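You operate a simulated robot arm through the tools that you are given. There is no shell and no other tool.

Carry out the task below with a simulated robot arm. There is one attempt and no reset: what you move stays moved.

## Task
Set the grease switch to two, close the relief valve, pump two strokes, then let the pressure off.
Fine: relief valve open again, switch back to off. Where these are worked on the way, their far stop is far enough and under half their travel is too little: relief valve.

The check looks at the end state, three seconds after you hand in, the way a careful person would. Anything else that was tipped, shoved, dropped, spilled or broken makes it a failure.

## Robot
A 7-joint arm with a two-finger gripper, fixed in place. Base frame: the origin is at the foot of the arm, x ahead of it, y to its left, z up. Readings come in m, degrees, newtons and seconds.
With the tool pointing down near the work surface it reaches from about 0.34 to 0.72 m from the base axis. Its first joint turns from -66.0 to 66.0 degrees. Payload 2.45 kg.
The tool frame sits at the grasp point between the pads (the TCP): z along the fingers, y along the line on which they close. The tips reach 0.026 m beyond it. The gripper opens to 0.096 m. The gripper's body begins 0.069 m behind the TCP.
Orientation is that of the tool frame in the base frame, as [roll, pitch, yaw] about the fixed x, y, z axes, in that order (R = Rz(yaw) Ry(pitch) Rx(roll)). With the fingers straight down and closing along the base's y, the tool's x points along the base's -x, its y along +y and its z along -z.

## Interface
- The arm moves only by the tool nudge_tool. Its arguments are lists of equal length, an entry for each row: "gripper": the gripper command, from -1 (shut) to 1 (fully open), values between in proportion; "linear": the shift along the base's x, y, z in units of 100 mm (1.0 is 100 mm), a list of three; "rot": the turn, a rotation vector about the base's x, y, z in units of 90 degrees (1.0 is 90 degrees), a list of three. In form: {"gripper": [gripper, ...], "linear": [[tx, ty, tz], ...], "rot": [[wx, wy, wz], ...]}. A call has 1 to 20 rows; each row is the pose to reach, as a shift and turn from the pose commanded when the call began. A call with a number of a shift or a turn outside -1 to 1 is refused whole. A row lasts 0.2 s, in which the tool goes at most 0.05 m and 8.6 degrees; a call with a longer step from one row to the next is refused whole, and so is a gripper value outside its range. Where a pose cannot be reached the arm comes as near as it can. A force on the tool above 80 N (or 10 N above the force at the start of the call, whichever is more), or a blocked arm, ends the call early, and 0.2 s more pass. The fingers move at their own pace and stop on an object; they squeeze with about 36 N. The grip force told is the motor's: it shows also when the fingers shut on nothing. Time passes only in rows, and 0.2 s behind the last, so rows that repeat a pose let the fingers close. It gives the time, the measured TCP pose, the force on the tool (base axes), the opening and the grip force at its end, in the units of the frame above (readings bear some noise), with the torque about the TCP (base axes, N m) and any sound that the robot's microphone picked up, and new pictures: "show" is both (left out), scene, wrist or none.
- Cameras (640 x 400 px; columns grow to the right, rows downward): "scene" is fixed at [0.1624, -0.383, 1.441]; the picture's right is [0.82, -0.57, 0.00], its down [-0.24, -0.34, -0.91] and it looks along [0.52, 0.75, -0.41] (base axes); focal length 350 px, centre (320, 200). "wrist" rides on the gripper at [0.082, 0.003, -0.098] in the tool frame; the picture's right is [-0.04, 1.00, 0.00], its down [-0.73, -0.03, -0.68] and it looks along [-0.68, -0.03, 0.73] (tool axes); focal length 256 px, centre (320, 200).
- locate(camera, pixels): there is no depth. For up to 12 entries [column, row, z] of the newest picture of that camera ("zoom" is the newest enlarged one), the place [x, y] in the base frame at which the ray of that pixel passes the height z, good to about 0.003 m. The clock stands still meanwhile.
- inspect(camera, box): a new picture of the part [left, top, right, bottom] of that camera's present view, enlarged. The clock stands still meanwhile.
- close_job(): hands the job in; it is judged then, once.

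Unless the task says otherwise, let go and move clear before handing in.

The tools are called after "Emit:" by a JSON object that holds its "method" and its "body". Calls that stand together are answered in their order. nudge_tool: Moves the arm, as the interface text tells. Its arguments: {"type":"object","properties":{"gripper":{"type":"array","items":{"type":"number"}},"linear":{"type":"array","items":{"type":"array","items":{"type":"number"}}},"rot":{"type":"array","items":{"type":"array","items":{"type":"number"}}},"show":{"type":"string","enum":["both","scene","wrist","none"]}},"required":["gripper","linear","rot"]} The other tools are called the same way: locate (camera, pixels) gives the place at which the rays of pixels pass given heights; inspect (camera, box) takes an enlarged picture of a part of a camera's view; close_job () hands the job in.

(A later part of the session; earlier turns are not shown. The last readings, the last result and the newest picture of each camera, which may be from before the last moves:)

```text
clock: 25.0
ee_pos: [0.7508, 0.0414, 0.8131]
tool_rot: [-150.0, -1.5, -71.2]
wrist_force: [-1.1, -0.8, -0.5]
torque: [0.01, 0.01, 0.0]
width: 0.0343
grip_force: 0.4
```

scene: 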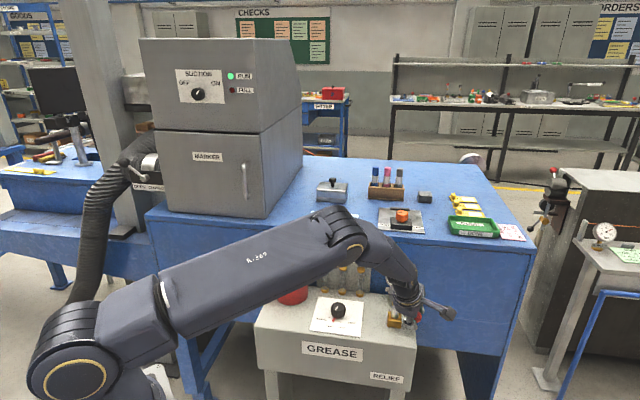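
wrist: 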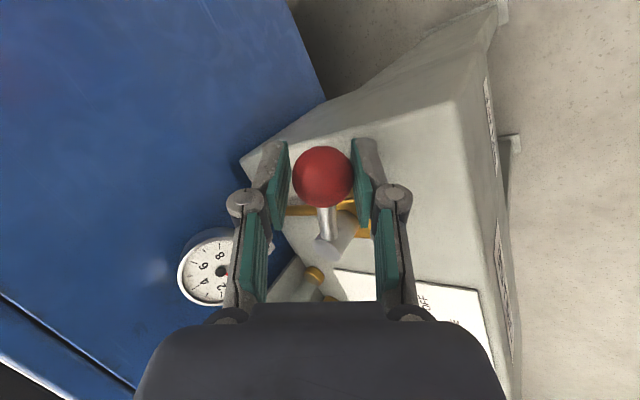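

The lever has turned about 70° and still moves freely. I'll push on to look for the far stop.

Emit:
{"method": "nudge_tool", "body": {"gripper": [-0.3, -0.3, -0.3, -0.3, -0.3], "linear": [[0.031, 0.017, 0], [0.061, 0.036, 0], [0.09, 0.058, 0], [0.116, 0.081, 0], [0.116, 0.081, 0]], "rot": [[0, 0, 0.05], [0, 0, 0.1], [0, 0, 0.15], [0, 0, 0.2], [0, 0, 0.2]], "show": "both"}}

```text
clock: 26.2
ee_pos: [0.7623, 0.0494, 0.8138]
tool_rot: [-150.0, -1.4, -53.4]
wrist_force: [-0.1, -0.7, -1.0]
torque: [0.01, -0.01, 0.03]
width: 0.0341
grip_force: 0.8
```

scene: 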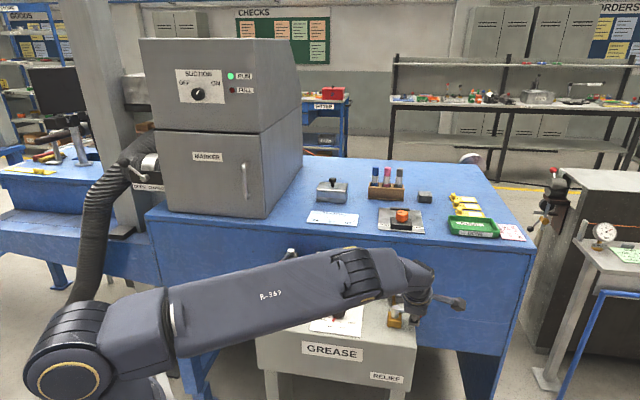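
wrist: 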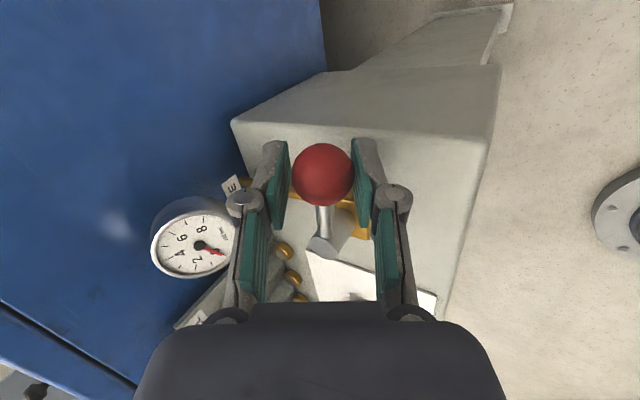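

The lever is at about 87° with no force yet. One more small push will confirm the far stop.

Emit:
{"method": "nudge_tool", "body": {"gripper": [-0.3, -0.3, -0.3, -0.3], "linear": [[0.017, 0.017, 0], [0.034, 0.035, 0], [0.048, 0.052, 0], [0.048, 0.052, 0]], "rot": [[0, 0, 0.04], [0, 0, 0.08], [0, 0, 0.1], [0, 0, 0.1]], "show": "both"}}

```text
clock: 27.2
ee_pos: [0.7657, 0.0535, 0.8133]
tool_rot: [-150.1, -1.5, -44.5]
wrist_force: [-2.6, -4.0, -1.7]
torque: [0.05, 0.03, 0.05]
width: 0.0368
grip_force: 2.4
```

scene: 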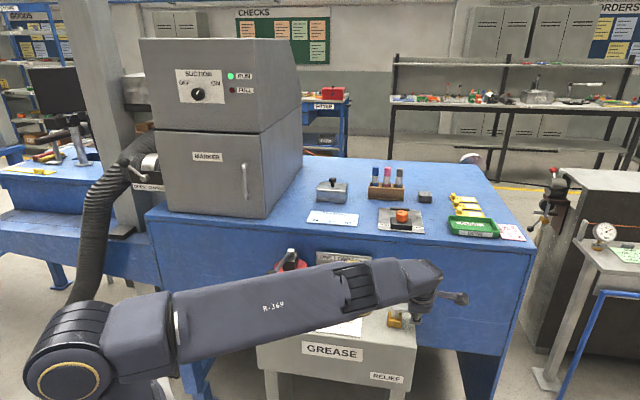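
wrist: 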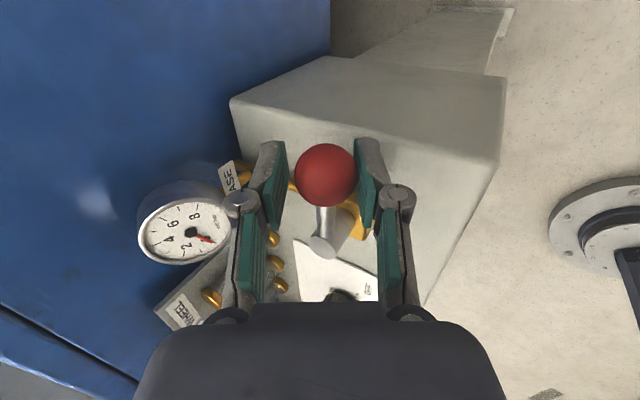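

Resistance began at about 90° of travel (fingers spread to 36.8 mm, 5 N), so the relief valve is at its closed stop. I'll open the fingers slightly and back out along the tool axis.

Emit:
{"method": "nudge_tool", "body": {"gripper": [0.05, 0.05, 0.05, 0.05, 0.05, 0.05, 0.05, 0.05], "linear": [[-0.01, -0.01, 0], [-0.01, -0.01, 0], [-0.08, -0.081, 0.173], [-0.15, -0.152, 0.346], [-0.22, -0.224, 0.52], [-0.29, -0.295, 0.693], [-0.36, -0.367, 0.866], [-0.36, -0.367, 0.866]], "rot": [[0, 0, 0], [0, 0, 0], [0, 0, 0], [0, 0, 0], [0, 0, 0], [0, 0, 0], [0, 0, 0], [0, 0, 0]], "show": "both"}}

```text
clock: 29.0
ee_pos: [0.7301, 0.0182, 0.8988]
tool_rot: [-150.1, -1.5, -44.4]
wrist_force: [1.5, 0.6, 0.2]
torque: [-0.01, -0.03, 0.01]
width: 0.0503
grip_force: 0.0
```

scene: 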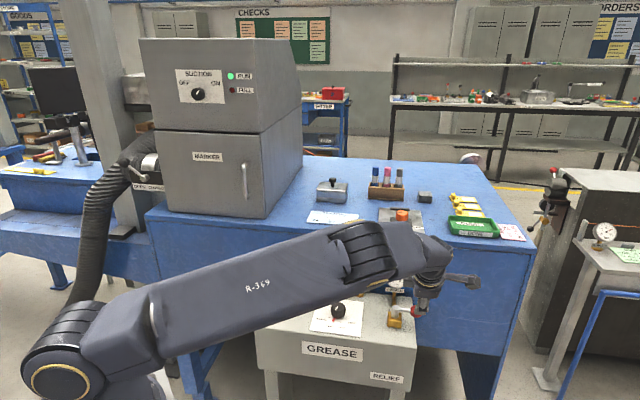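
wrist: 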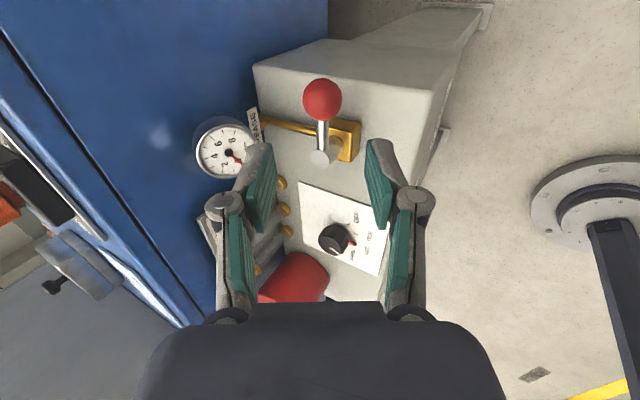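

The lever now stands crosswise to its pipe, so the relief is closed. I'll raise and retract while undoing the tilt.

Emit:
{"method": "nudge_tool", "body": {"gripper": [0.05, 0.05, 0.05, 0.05, 0.05, 0.05], "linear": [[-0.1, 0, 0.2], [-0.25, 0, 0.4], [-0.4, 0, 0.6], [-0.6, 0, 0.8], [-0.8, 0, 1.0], [-1.0, 0, 1.0]], "rot": [[-0.0397, 0.0388, 0], [-0.0793, 0.0777, 0], [-0.119, 0.1165, 0], [-0.1587, 0.1553, 0], [-0.1983, 0.1942, 0], [-0.238, 0.233, 0]], "show": "scene"}}

```text
clock: 30.4
ee_pos: [0.6311, 0.0193, 1.0]
tool_rot: [179.8, -1.4, -43.7]
wrist_force: [0.0, 0.1, 0.5]
torque: [0.0, -0.03, 0.02]
width: 0.0503
grip_force: 0.0
```

scene: 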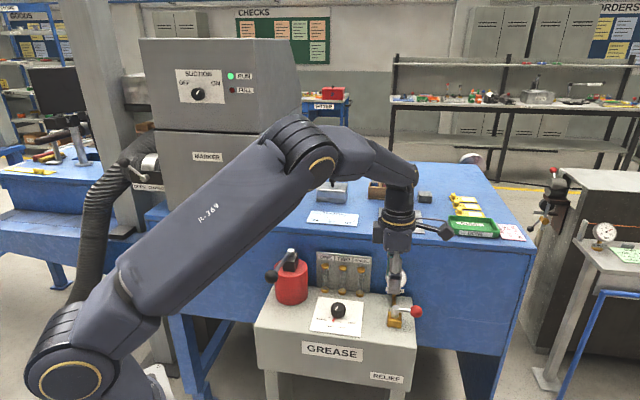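

The relief lever now points right (red ball at (415,312)), and the pump is undisturbed. I'll level the tool and swing toward the space above the pump handle.

Emit:
{"method": "nudge_tool", "body": {"gripper": [0.3, 0.3, 0.3, 0.3], "linear": [[-0.1, 0.2, 0.3], [-0.2, 0.4, 0.6], [-0.3, 0.6, 0.8], [-0.4, 0.8, 0.9]], "rot": [[0.0107, 0.0112, 0], [0.0107, 0.0112, 0], [0.0107, 0.0112, 0], [0.0107, 0.0112, 0]], "show": "none"}}

Emit:
{"method": "nudge_tool", "body": {"gripper": [0.3, 0.3, 0.3, 0.3, 0.3, 0.3], "linear": [[-0.15, 0.15, 0], [-0.3, 0.3, 0], [-0.45, 0.45, 0], [-0.6, 0.6, 0], [-0.75, 0.75, 0], [-0.9, 0.9, 0]], "rot": [[0, 0, -0.0833], [0, 0, -0.1667], [0, 0, -0.25], [0, 0, -0.3333], [0, 0, -0.4167], [0, 0, -0.5]], "show": "none"}}

Emit:
{"method": "nudge_tool", "body": {"gripper": [0.3, 0.3, 0.3, 0.3, 0.3, 0.3, 0.3], "linear": [[-0.1, 0.07, 0], [-0.2, 0.15, 0], [-0.3, 0.2, 0], [-0.4, 0.3, 0], [-0.5, 0.35, 0], [-0.5, 0.35, 0], [-0.5, 0.35, 0]], "rot": [[0, 0, -0.0833], [0, 0, -0.1667], [0, 0, -0.25], [0, 0, -0.3333], [0, 0, -0.4167], [0, 0, -0.5], [0, 0, -0.5]], "show": "both"}}

```text
clock: 31.4
ee_pos: [0.5878, 0.0996, 1.0925]
tool_rot: [179.9, 0.0, -43.7]
wrist_force: [-0.3, -0.8, 0.0]
torque: [-0.03, -0.01, 0.01]
width: 0.0625
grip_force: 0.1
```

```text
clock: 32.8
ee_pos: [0.4996, 0.1891, 1.0902]
tool_rot: [180.0, 0.0, -88.8]
wrist_force: [-0.6, -0.6, 0.7]
torque: [0.0, -0.03, -0.01]
width: 0.0624
grip_force: 0.1
```

```text
clock: 34.4
ee_pos: [0.4514, 0.2249, 1.0919]
tool_rot: [180.0, 0.1, -133.8]
wrist_force: [0.7, 0.5, 0.7]
torque: [0.02, -0.01, 0.0]
width: 0.0626
grip_force: 0.0
```

scene: 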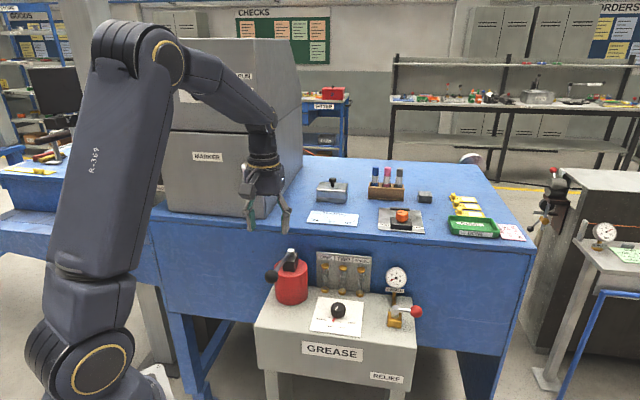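
wrist: 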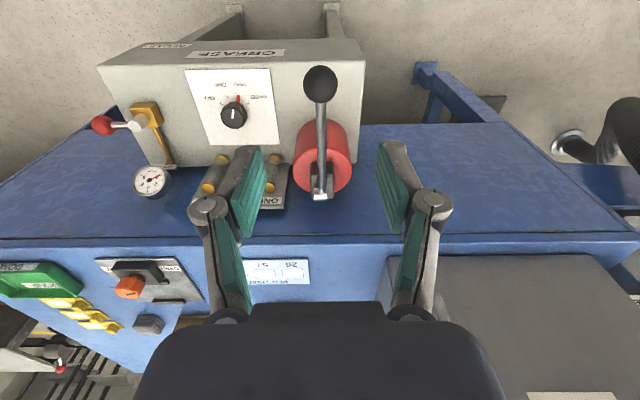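

The pump ball (320,85) is right under the tool, and its lever runs along the tool's x axis to (322,197). I'll zoom for detail.

Emit:
{"method": "inspect", "body": {"camera": "wrist", "box": [260, 50, 380, 220]}}

Emit:
{"method": "inspect", "body": {"camera": "scene", "box": [250, 235, 430, 345]}}

Emit:
{"method": "locate", "body": {"camera": "wrist", "pixels": [[320, 85, 0.94], [320, 85, 0.955], [322, 195, 0.91], [322, 195, 0.92]]}}

```text
2.35 times, centred on (320, 135) of wrist
```

zoom: 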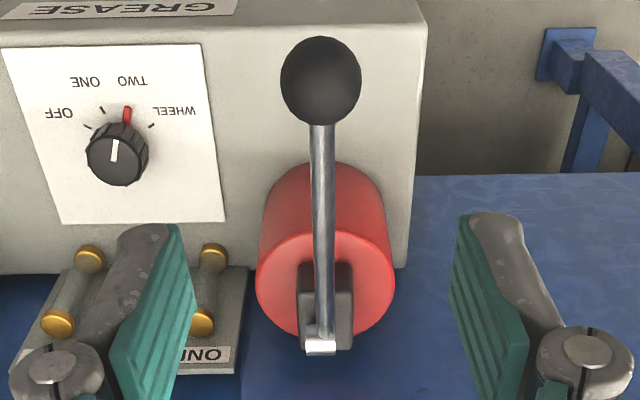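

```text
3.56 times, centred on (340, 290) of scene
```

zoom: 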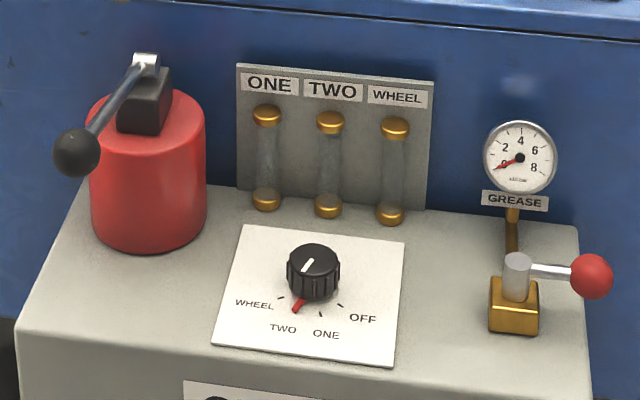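

```text
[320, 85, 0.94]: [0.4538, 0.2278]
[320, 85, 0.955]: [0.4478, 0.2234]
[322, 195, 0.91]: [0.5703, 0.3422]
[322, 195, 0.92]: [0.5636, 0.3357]
```

The gauge reads 0, the switch is at TWO and the relief is crosswise. The ball is at about (0.4515, 0.226, 0.948), so I'll descend over it.

Emit:
{"method": "nudge_tool", "body": {"gripper": [0.3, 0.3, 0.3, 0.3, 0.3], "linear": [[0, 0.005, -0.2], [0, 0.01, -0.4], [0, 0.01, -0.6], [0, 0.01, -0.8], [0, 0.01, -0.95]], "rot": [[0, 0, -0.01], [0, 0, -0.02], [0, 0, -0.02], [0, 0, -0.02], [0, 0, -0.02]], "show": "both"}}

```text
clock: 35.6
ee_pos: [0.4514, 0.227, 0.9965]
tool_rot: [179.9, 0.1, -135.5]
wrist_force: [0.1, -0.9, -0.3]
torque: [0.03, 0.0, 0.01]
width: 0.0625
grip_force: 0.0
```

scene: 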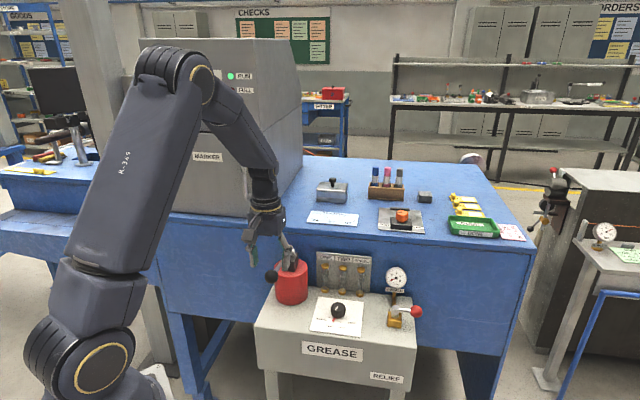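
wrist: 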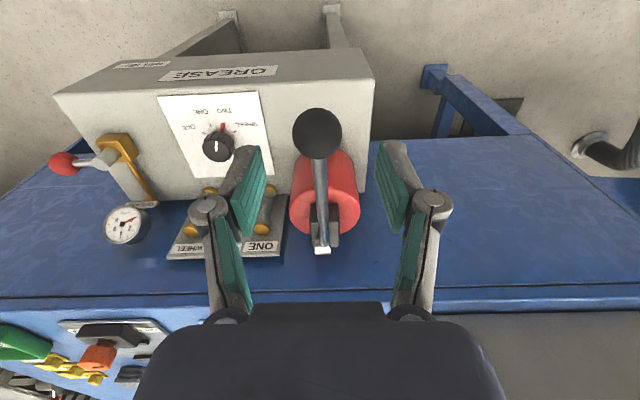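

The ball is at (317,133), between the fingers. I'll lower the last 47 mm and close on it.

Emit:
{"method": "nudge_tool", "body": {"gripper": [0.3, 0.3, 0.3, 0.3, -1, -1, -1, -1], "linear": [[0.0, -0.01, -0.15], [0, -0.025, -0.3], [0, -0.025, -0.42], [0, -0.025, -0.48], [0, -0.025, -0.48], [0, -0.025, -0.48], [0, -0.025, -0.48], [0, -0.025, -0.48]], "rot": [[0, 0, 0], [0, 0, 0], [0, 0, 0], [0, 0, 0], [0, 0, 0], [0, 0, 0], [0, 0, 0], [0, 0, 0]], "show": "both"}}

```text
clock: 37.4
ee_pos: [0.449, 0.2241, 0.9464]
tool_rot: [179.9, 0.1, -135.4]
wrist_force: [-12.1, 10.7, 2.3]
torque: [0.02, 0.0, 0.02]
width: 0.03
grip_force: 44.9
```

scene: 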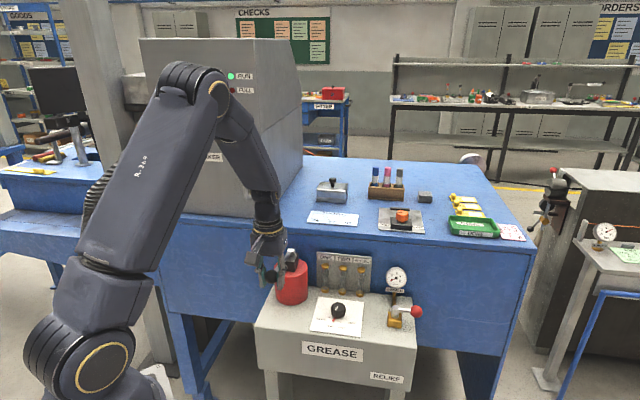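
wrist: 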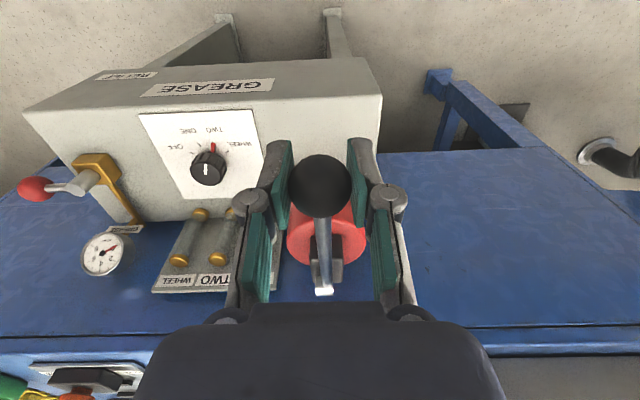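

The ball is gripped at 30 mm with a 16 N side load, so I'll ease the command 2 mm toward (-x, +y). Then I'll begin the first down stroke slowly along the handle's arc.

Emit:
{"method": "nudge_tool", "body": {"gripper": [-1, -1, -1, -1, -1, -1, -1], "linear": [[-0.02, 0.02, 0], [-0.03, 0.01, -0.068], [-0.038, 0.002, -0.14], [-0.043, -0.003, -0.2], [-0.047, -0.007, -0.26], [-0.049, -0.009, -0.32], [-0.05, -0.009, -0.38]], "rot": [[0, 0, 0], [0, 0, 0], [0, 0, 0], [0, 0, 0], [0, 0, 0], [0, 0, 0], [0, 0, 0]], "show": "both"}}

```text
clock: 39.0
ee_pos: [0.4474, 0.2204, 0.9075]
tool_rot: [-180.0, 0.3, -135.5]
wrist_force: [3.6, 3.1, 13.0]
torque: [0.89, -0.84, 0.02]
width: 0.0296
grip_force: 45.5
```

scene: 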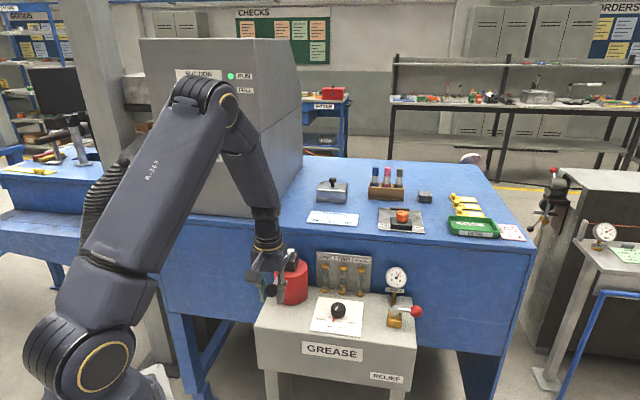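
wrist: 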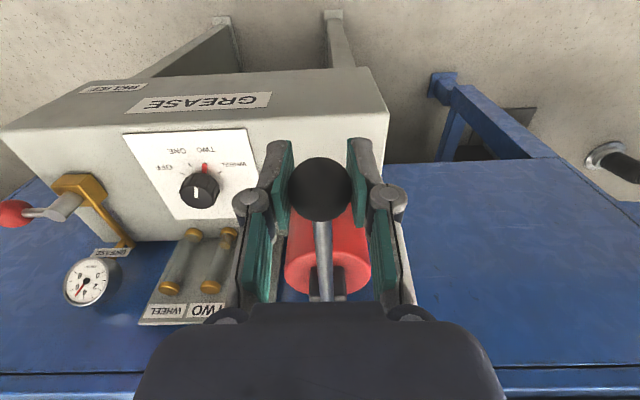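

The handle follows with only about 13 N. I'll continue down to about -12°.

Emit:
{"method": "nudge_tool", "body": {"gripper": [-1, -1, -1, -1, -1, -1], "linear": [[0, 0, -0.06], [0.003, 0.003, -0.121], [0.007, 0.007, -0.181], [0.012, 0.012, -0.241], [0.019, 0.018, -0.3], [0.027, 0.026, -0.36]], "rot": [[0, 0, 0], [0, 0, 0], [0, 0, 0], [0, 0, 0], [0, 0, 0], [0, 0, 0]], "show": "both"}}

```text
clock: 40.4
ee_pos: [0.4453, 0.2201, 0.8699]
tool_rot: [180.0, -0.7, -135.7]
wrist_force: [-10.5, -38.0, 14.7]
torque: [3.17, -1.67, -0.1]
width: 0.0105
grip_force: 35.2
```

scene: 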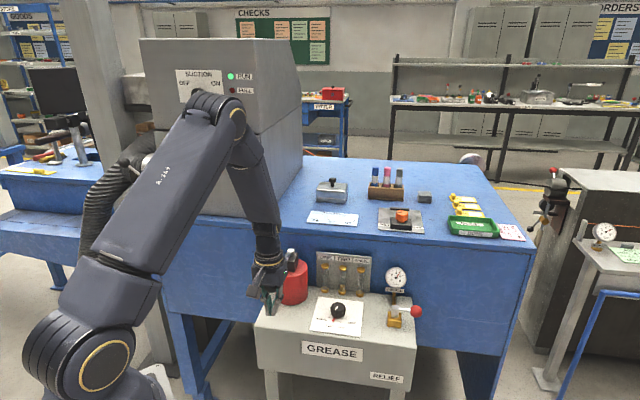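
wrist: 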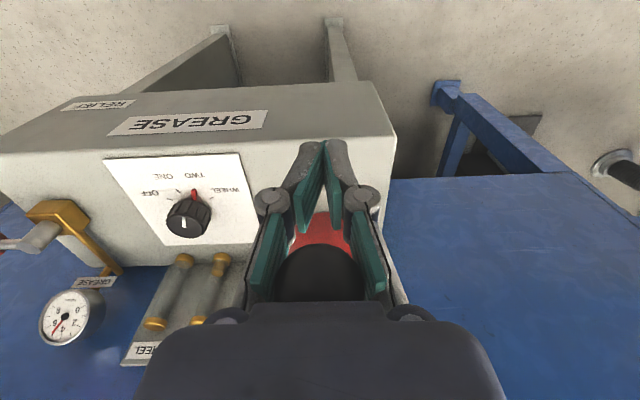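

The ball has slipped up between the finger links (now at (317,275), about 5 cm above the TCP), so friction alone can't push the pump. I'll open the fingers to release it and see where the handle rests.

Emit:
{"method": "nudge_tool", "body": {"gripper": [0.4, 0.4, 0.4, 0.4, 0.4], "linear": [[0, 0, 0], [0, 0, 0.02], [0, 0, 0.05], [0, 0, 0.05], [0, 0, 0.05]], "rot": [[0, 0, 0], [0, 0, 0], [0, 0, 0], [0, 0, 0], [0, 0, 0]], "show": "both"}}

Emit:
{"method": "inspect", "body": {"camera": "scene", "box": [240, 235, 430, 345]}}

```text
clock: 41.6
ee_pos: [0.4484, 0.2256, 0.8761]
tool_rot: [-179.9, 0.1, -135.4]
wrist_force: [-3.4, 2.3, 3.0]
torque: [-0.21, -0.22, -0.03]
width: 0.0672
grip_force: 0.1
```

scene: 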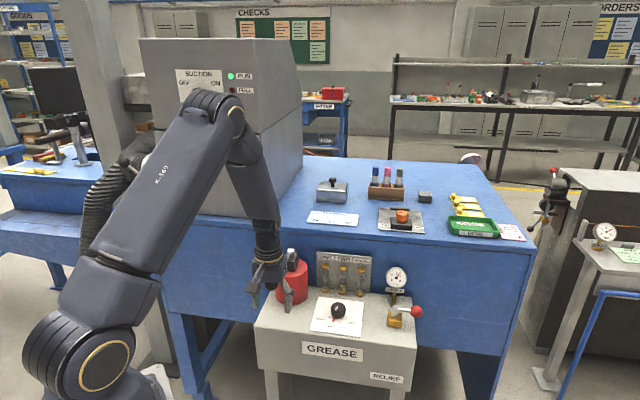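
wrist: 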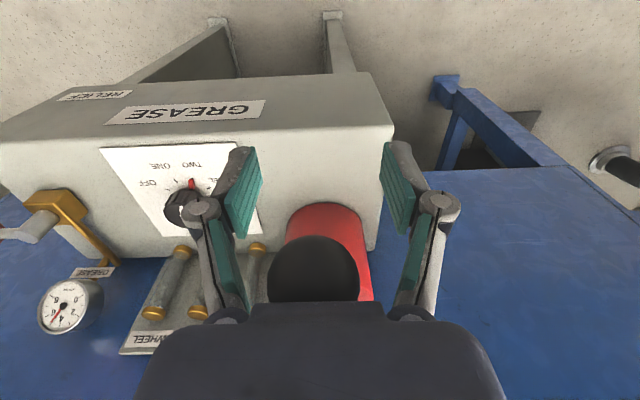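

```text
3.37 times, centred on (335, 290) of scene
```

zoom: 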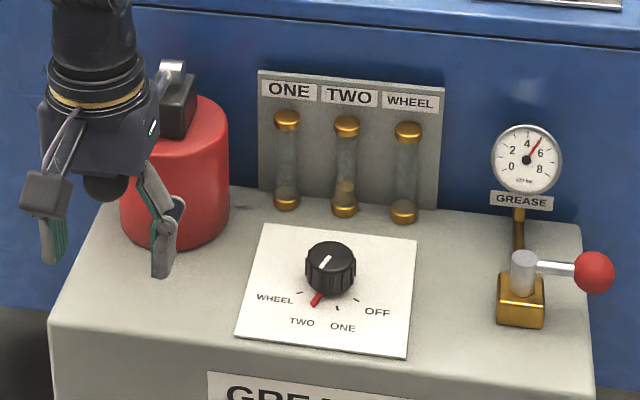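

The gauge now reads about 5 and sight glass TWO shows some grease, so the handle did pump. I'll look closely at the gauge, the glasses and the handle before raising.

Emit:
{"method": "inspect", "body": {"camera": "scene", "box": [375, 260, 425, 300]}}

Emit:
{"method": "inspect", "body": {"camera": "scene", "box": [305, 250, 375, 305]}}

Emit:
{"method": "inspect", "body": {"camera": "scene", "box": [235, 235, 315, 320]}}

Emit:
{"method": "inspect", "body": {"camera": "wrist", "box": [240, 140, 400, 320]}}

```text
10.00 times, centred on (400, 280) of scene
```

zoom: 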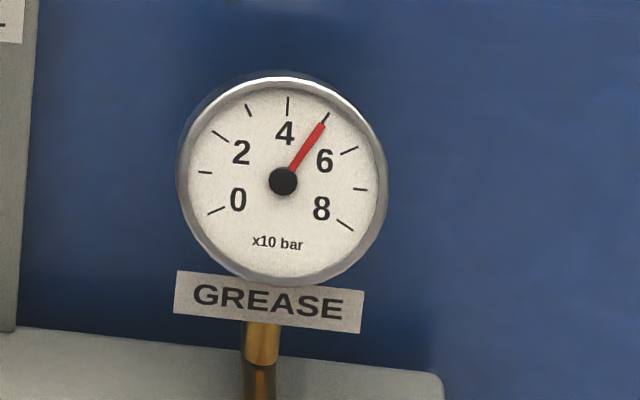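

```text
7.27 times, centred on (340, 278) of scene
```

zoom: 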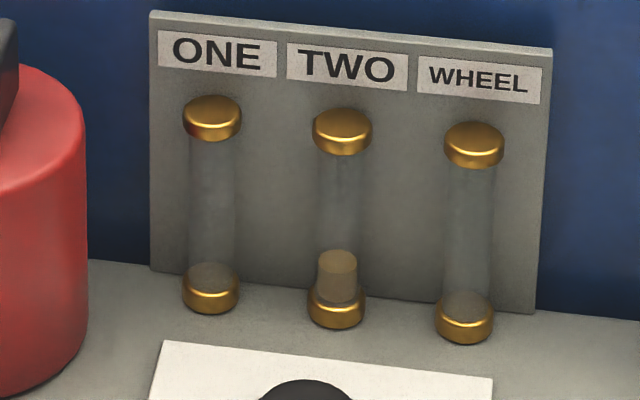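

```text
4.71 times, centred on (275, 278) of scene
```

zoom: 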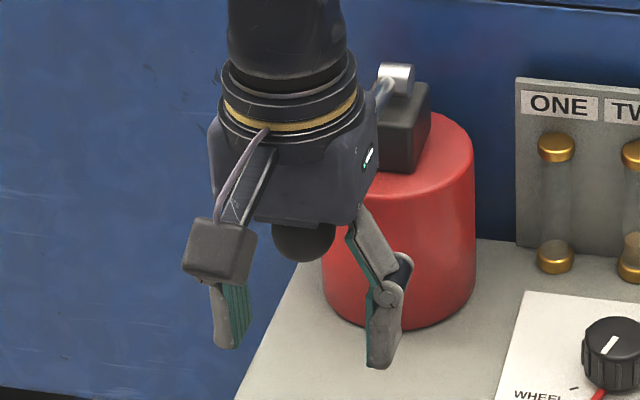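

```text
2.22 times, centred on (320, 230) of wrist
```

zoom: 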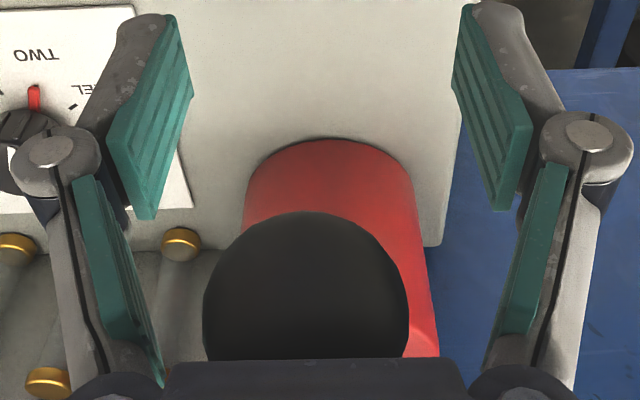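

The gauge reads exactly 5 and TWO holds a little grease, so one down-stroke has registered. I'll raise the hand 30 mm with the fingers open and see whether the handle springs back up by itself.

Emit:
{"method": "nudge_tool", "body": {"gripper": [0.4, 0.4, 0.4, 0.4], "linear": [[0, 0, 0.1], [0, 0, 0.2], [0, 0, 0.3], [0, 0, 0.3]], "rot": [[0, 0, 0], [0, 0, 0], [0, 0, 0], [0, 0, 0]], "show": "both"}}

Emit:
{"method": "inspect", "body": {"camera": "wrist", "box": [20, 100, 400, 340]}}

Emit:
{"method": "inspect", "body": {"camera": "scene", "box": [235, 235, 425, 320]}}

```text
clock: 42.6
ee_pos: [0.4459, 0.2246, 0.9075]
tool_rot: [-180.0, 0.1, -135.5]
wrist_force: [-0.1, 0.2, -0.3]
torque: [-0.01, -0.01, -0.02]
width: 0.067
grip_force: 0.1
```

scene: 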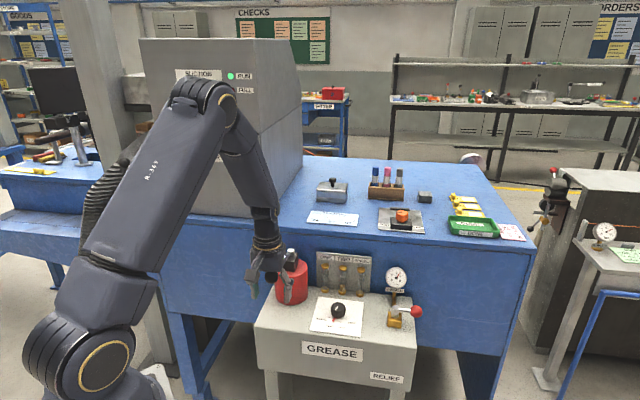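
wrist: 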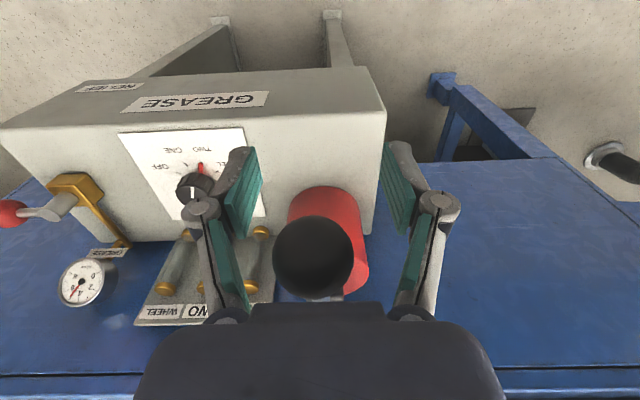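

```text
1.67 times, centred on (210, 220) of wrist
```

zoom: 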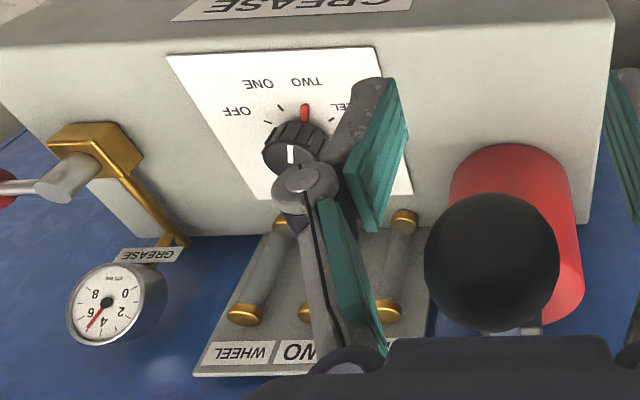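

```text
3.37 times, centred on (330, 278) of scene
```

zoom: 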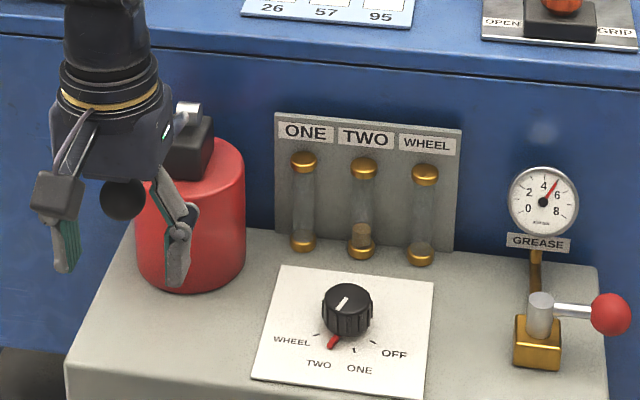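

The handle sprang back to its rest position (ball z≈0.948) with the gauge still at 5. That makes one stroke done, with a small fill in TWO. The second stroke will be a straight push with the palm on top of the ball, watching force and gauge.

Emit:
{"method": "nudge_tool", "body": {"gripper": [0.4, 0.4, 0.4, 0.4, 0.4, 0.4, 0.4], "linear": [[0, 0, -0.08], [-0.005, -0.005, -0.16], [-0.015, -0.015, -0.24], [-0.02, -0.02, -0.32], [-0.025, -0.025, -0.4], [-0.03, -0.03, -0.47], [-0.03, -0.03, -0.52]], "rot": [[0, 0, 0], [0, 0, 0], [0, 0, 0], [0, 0, 0], [0, 0, 0], [0, 0, 0], [0, 0, 0]], "show": "both"}}

Emit:
{"method": "inspect", "body": {"camera": "scene", "box": [235, 235, 425, 320]}}

```text
clock: 44.2
ee_pos: [0.4456, 0.2201, 0.8564]
tool_rot: [179.9, 0.1, -135.4]
wrist_force: [-3.3, -5.7, 5.8]
torque: [0.44, -0.29, -0.02]
width: 0.0673
grip_force: 0.0
```

scene: 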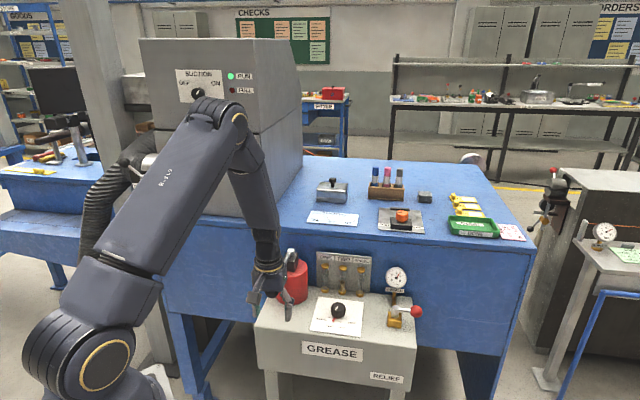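
wrist: 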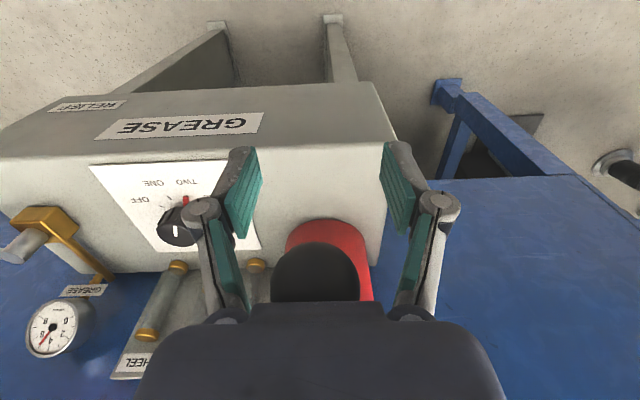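

```text
3.37 times, centred on (330, 278) of scene
```

zoom: 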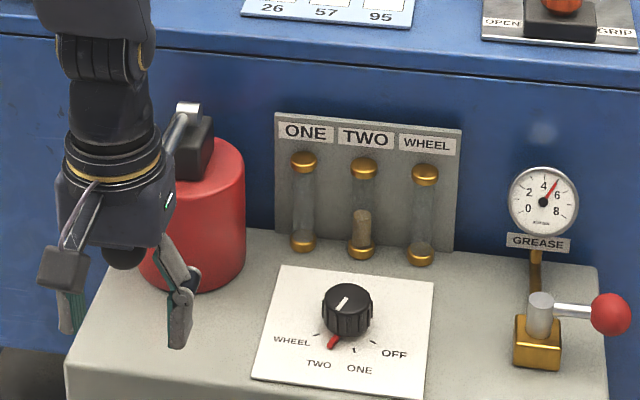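

The column in TWO has risen and the gauge holds at 5. I'll zoom on the glass to compare it with the first stroke.

Emit:
{"method": "inspect", "body": {"camera": "scene", "box": [305, 250, 375, 305]}}

Emit:
{"method": "inspect", "body": {"camera": "scene", "box": [375, 260, 425, 300]}}

```text
7.27 times, centred on (340, 278) of scene
```

zoom: 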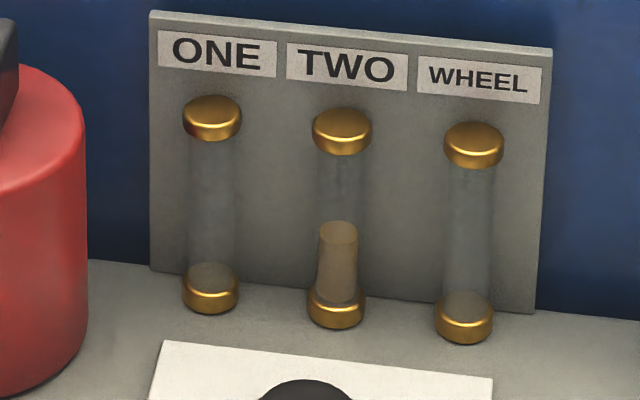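

```text
10.00 times, centred on (400, 280) of scene
```

zoom: 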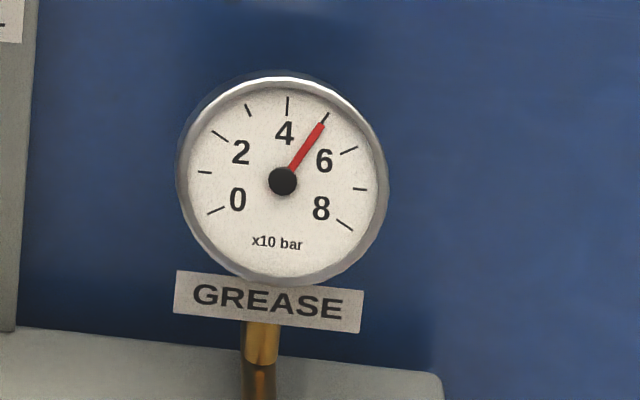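

TWO's level went from about 27 px to 54 px, doubling, so the second stroke has registered. I'll press 10 mm further in the same down-stroke to see whether this is the bottom or the level still changes.

Emit:
{"method": "nudge_tool", "body": {"gripper": [0.4, 0.4, 0.4], "linear": [[0, 0, -0.05], [0.001, 0.001, -0.1], [0.001, 0.001, -0.1]], "rot": [[0, 0, 0], [0, 0, 0], [0, 0, 0]], "show": "both"}}

Emit:
{"method": "inspect", "body": {"camera": "scene", "box": [305, 250, 375, 305]}}

```text
clock: 45.0
ee_pos: [0.4459, 0.222, 0.8465]
tool_rot: [179.9, 0.1, -135.4]
wrist_force: [-11.2, -5.6, 18.6]
torque: [0.33, -0.8, -0.02]
width: 0.0675
grip_force: 0.1
```

scene: 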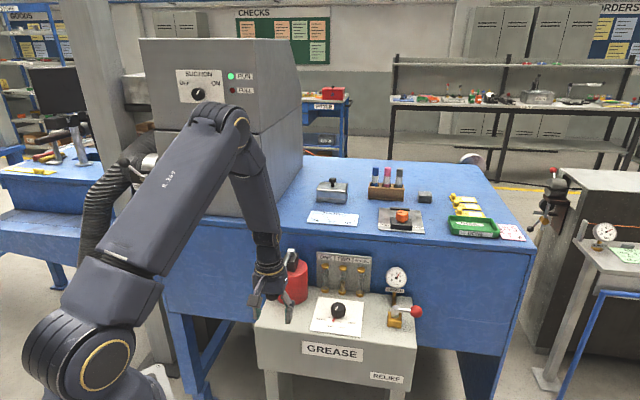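
wrist: 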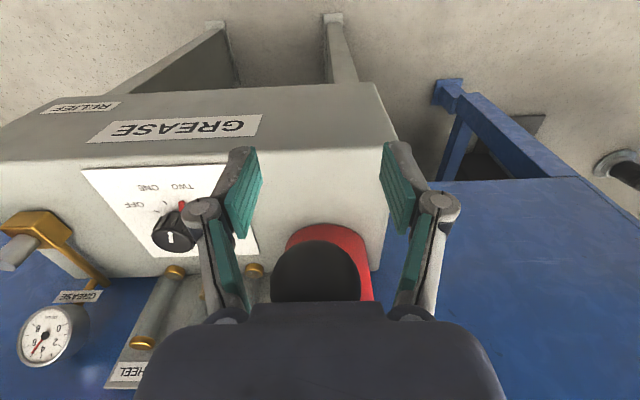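

```text
7.27 times, centred on (340, 278) of scene
```

zoom: 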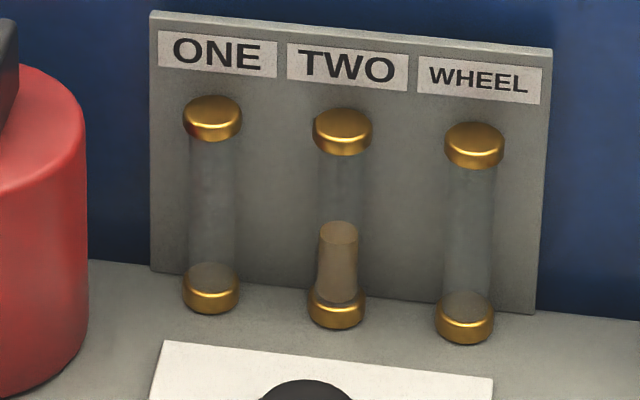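

The level did not change while the force rose to 19 N: the stroke is complete and the count is discrete. I'll rise straight up, letting the handle return, until the fingers clear the ball.

Emit:
{"method": "nudge_tool", "body": {"gripper": [0.4, 0.4, 0.4, 0.4, 0.4, 0.4, 0.4, 0.4], "linear": [[0, 0, 0.1], [0, 0, 0.2], [0.02, 0.02, 0.35], [0.02, 0.02, 0.5], [0.02, 0.02, 0.65], [0.02, 0.02, 0.8], [0.02, 0.02, 0.95], [0.02, 0.02, 1.0]], "rot": [[0, 0, 0], [0, 0, 0], [0, 0, 0], [0, 0, 0], [0, 0, 0], [0, 0, 0], [0, 0, 0], [0, 0, 0]], "show": "none"}}

Emit:
{"method": "nudge_tool", "body": {"gripper": [0.4, 0.4, 0.4, 0.4, 0.4], "linear": [[0, 0, 0.2], [0, 0, 0.4], [0, 0, 0.6], [0, 0, 0.8], [0, 0, 1.0]], "rot": [[0, 0, 0], [0, 0, 0], [0, 0, 0], [0, 0, 0], [0, 0, 0]], "show": "both"}}

Emit:
{"method": "inspect", "body": {"camera": "scene", "box": [235, 235, 435, 345]}}

```text
clock: 46.8
ee_pos: [0.4473, 0.224, 0.9467]
tool_rot: [-179.9, 0.2, -135.6]
wrist_force: [0.3, 0.4, -0.8]
torque: [-0.01, -0.03, 0.02]
width: 0.0672
grip_force: 0.0
```

```text
clock: 48.0
ee_pos: [0.4469, 0.2238, 1.0445]
tool_rot: [179.9, 0.1, -135.4]
wrist_force: [-0.2, 0.6, -0.5]
torque: [-0.05, -0.01, -0.01]
width: 0.067
grip_force: 0.1
```

scene: 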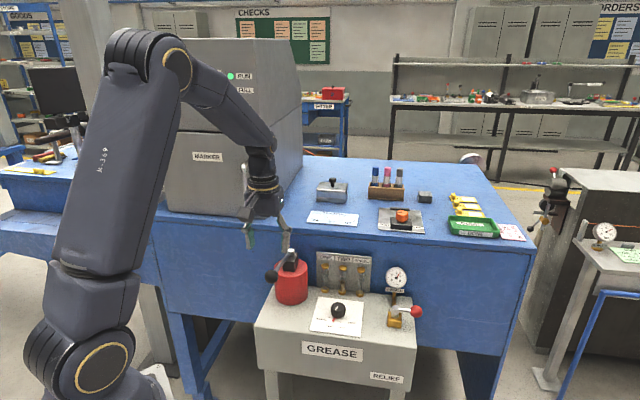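
wrist: 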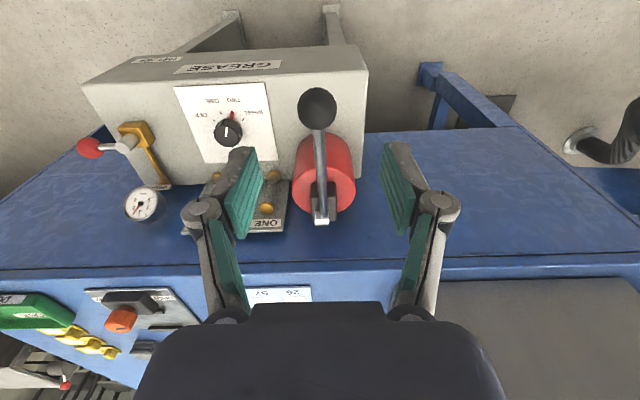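

```text
3.20 times, centred on (335, 290) of scene
```

zoom: 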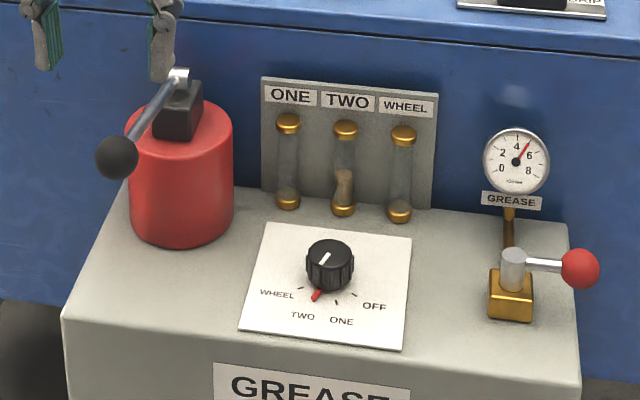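

The handle is at rest, TWO shows two strokes and the gauge is at 5. Next is letting the pressure off, so I'll go back toward the relief lever by the reverse of the earlier path.

Emit:
{"method": "nudge_tool", "body": {"gripper": [0.2, 0.2, 0.2, 0.2, 0.2, 0.2], "linear": [[0.15, -0.15, 0.05], [0.3, -0.32, 0.05], [0.45, -0.49, 0.05], [0.6, -0.66, 0.05], [0.75, -0.83, 0.05], [0.92, -1.0, 0]], "rot": [[0, 0, 0.0833], [0, 0, 0.1667], [0, 0, 0.25], [0, 0, 0.3333], [0, 0, 0.4167], [0, 0, 0.5]], "show": "none"}}

Emit:
{"method": "nudge_tool", "body": {"gripper": [0.2, 0.2, 0.2, 0.2, 0.2, 0.2, 0.2], "linear": [[0.15, -0.17, 0], [0.3, -0.34, 0], [0.45, -0.51, 0], [0.6, -0.68, -0.1], [0.75, -0.85, -0.2], [0.92, -1.0, -0.3], [0.92, -1.0, -0.4]], "rot": [[0, 0, 0.0833], [0, 0, 0.1667], [0, 0, 0.25], [0, 0, 0.3333], [0, 0, 0.4167], [0, 0, 0.5], [0, 0, 0.5]], "show": "both"}}

```text
clock: 49.4
ee_pos: [0.54, 0.1253, 1.0456]
tool_rot: [179.9, 0.0, -90.3]
wrist_force: [0.8, 0.1, -0.1]
torque: [0.01, 0.01, -0.02]
width: 0.0577
grip_force: 0.1
```

```text
clock: 51.0
ee_pos: [0.6321, 0.0222, 1.0042]
tool_rot: [-180.0, 0.1, -45.5]
wrist_force: [0.4, -0.7, -0.2]
torque: [0.0, 0.01, 0.01]
width: 0.0577
grip_force: 0.0
```

scene: 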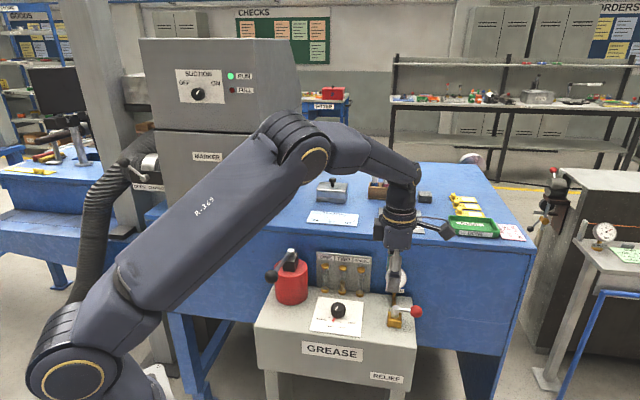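
wrist: 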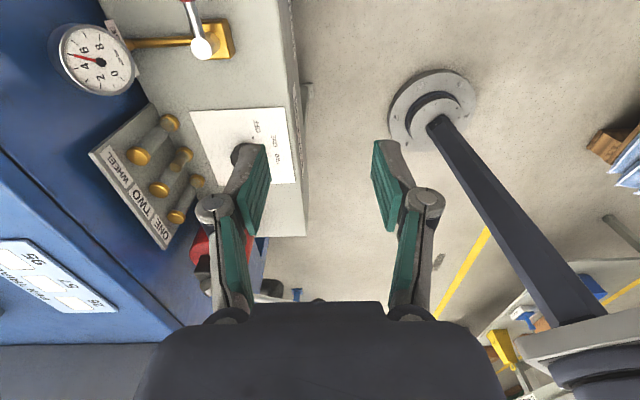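

The tool is back at the staging pose by the stand's right side. I'll tilt outward 30° and lower toward the pre-insert pose above the relief ball.

Emit:
{"method": "nudge_tool", "body": {"gripper": [0.2, 0.2, 0.2, 0.2, 0.2, 0.2, 0.2], "linear": [[0.17, -0.01, -0.1], [0.34, -0.02, -0.25], [0.51, -0.03, -0.4], [0.68, -0.04, -0.6], [0.85, -0.04, -0.8], [0.98, -0.04, -1.0], [0.98, -0.04, -1.0]], "rot": [[0.0397, -0.0388, 0], [0.0793, -0.0777, 0], [0.119, -0.1165, 0], [0.1587, -0.1553, 0], [0.1983, -0.1942, 0], [0.238, -0.233, 0], [0.238, -0.233, 0]], "show": "both"}}

```text
clock: 52.6
ee_pos: [0.7285, 0.0189, 0.9079]
tool_rot: [-150.0, 0.6, -45.3]
wrist_force: [0.4, -0.1, 0.5]
torque: [0.02, 0.0, -0.03]
width: 0.0577
grip_force: 0.1
```

scene: 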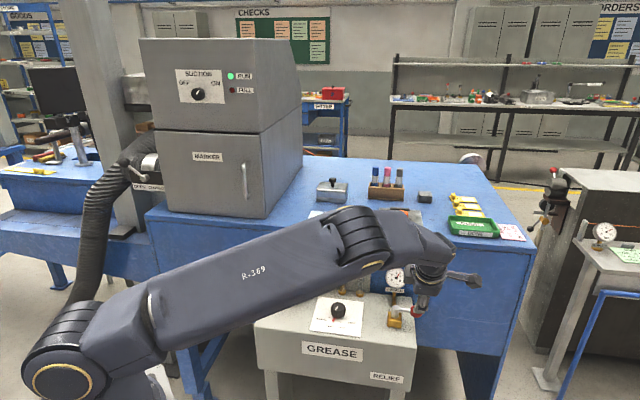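
wrist: 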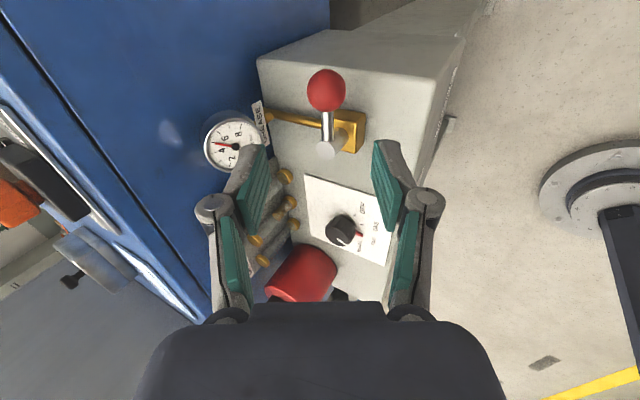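

The ball is at (326,92), which gives (0.768, 0.048, 0.814), consistent with the closed stop. I'll insert along the tool axis so the fingers straddle it.

Emit:
{"method": "nudge_tool", "body": {"gripper": [0.2, 0.2, 0.2, 0.2, 0.2, 0.2, 0.2], "linear": [[0.006, -0.059, -0.02], [0.077, 0.011, -0.193], [0.148, 0.082, -0.366], [0.219, 0.152, -0.54], [0.29, 0.222, -0.713], [0.344, 0.275, -0.843], [0.379, 0.31, -0.929]], "rot": [[0, 0, 0], [0, 0, 0], [0, 0, 0], [0, 0, 0], [0, 0, 0], [0, 0, 0], [0, 0, 0]], "show": "both"}}

```text
clock: 54.2
ee_pos: [0.7679, 0.0495, 0.8115]
tool_rot: [-150.0, 0.6, -45.3]
wrist_force: [0.3, -0.4, 0.3]
torque: [-0.05, -0.02, 0.02]
width: 0.0576
grip_force: 0.1
```

scene: 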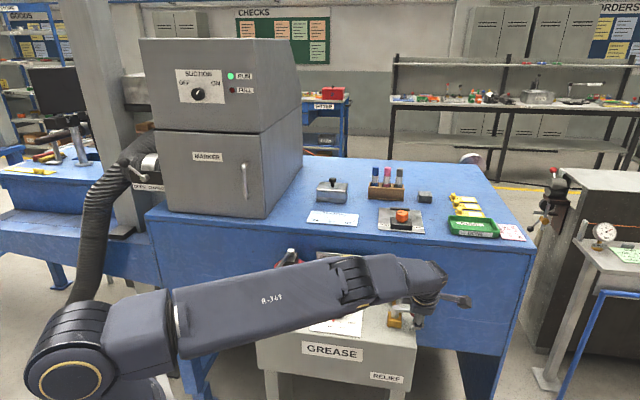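
wrist: 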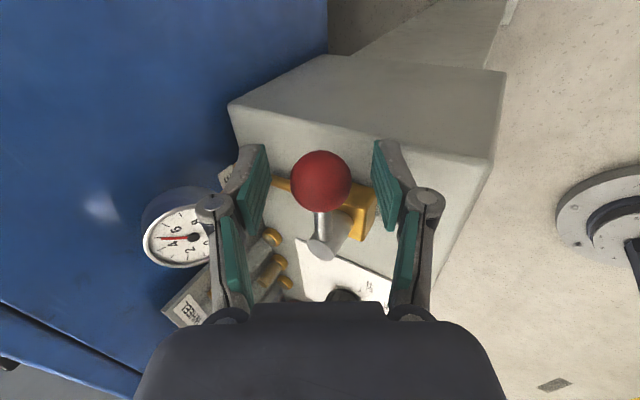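

The ball is centred between the pads with no contact. I'll narrow the gap and sweep the lever clockwise back toward open, watching the gauge and force.

Emit:
{"method": "nudge_tool", "body": {"gripper": [-0.25, -0.25, -0.25, -0.25, -0.25, -0.25, -0.25, -0.25], "linear": [[0, 0, 0], [0, 0, 0], [-0.0565, -0.0508, 0], [-0.1195, -0.0934, 0], [-0.1879, -0.1267, 0], [-0.2602, -0.1502, 0], [-0.3351, -0.1634, 0], [-0.411, -0.1661, 0]], "rot": [[0, 0, 0], [0, 0, 0], [0, 0, -0.0889], [0, 0, -0.1778], [0, 0, -0.2667], [0, 0, -0.3556], [0, 0, -0.4444], [0, 0, -0.5333]], "show": "both"}}

```text
clock: 56.0
ee_pos: [0.7273, 0.0321, 0.8135]
tool_rot: [-150.0, 0.6, -93.4]
wrist_force: [0.4, -1.1, -0.7]
torque: [0.02, -0.03, 0.01]
width: 0.0359
grip_force: 0.3
```

scene: 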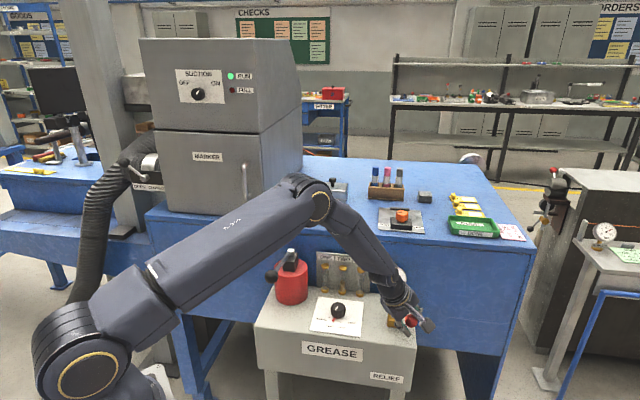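
wrist: 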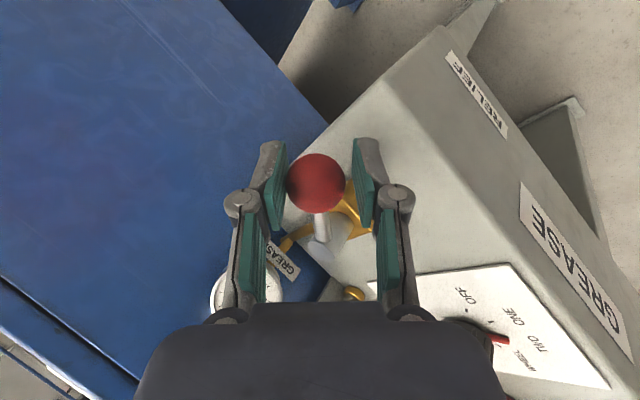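

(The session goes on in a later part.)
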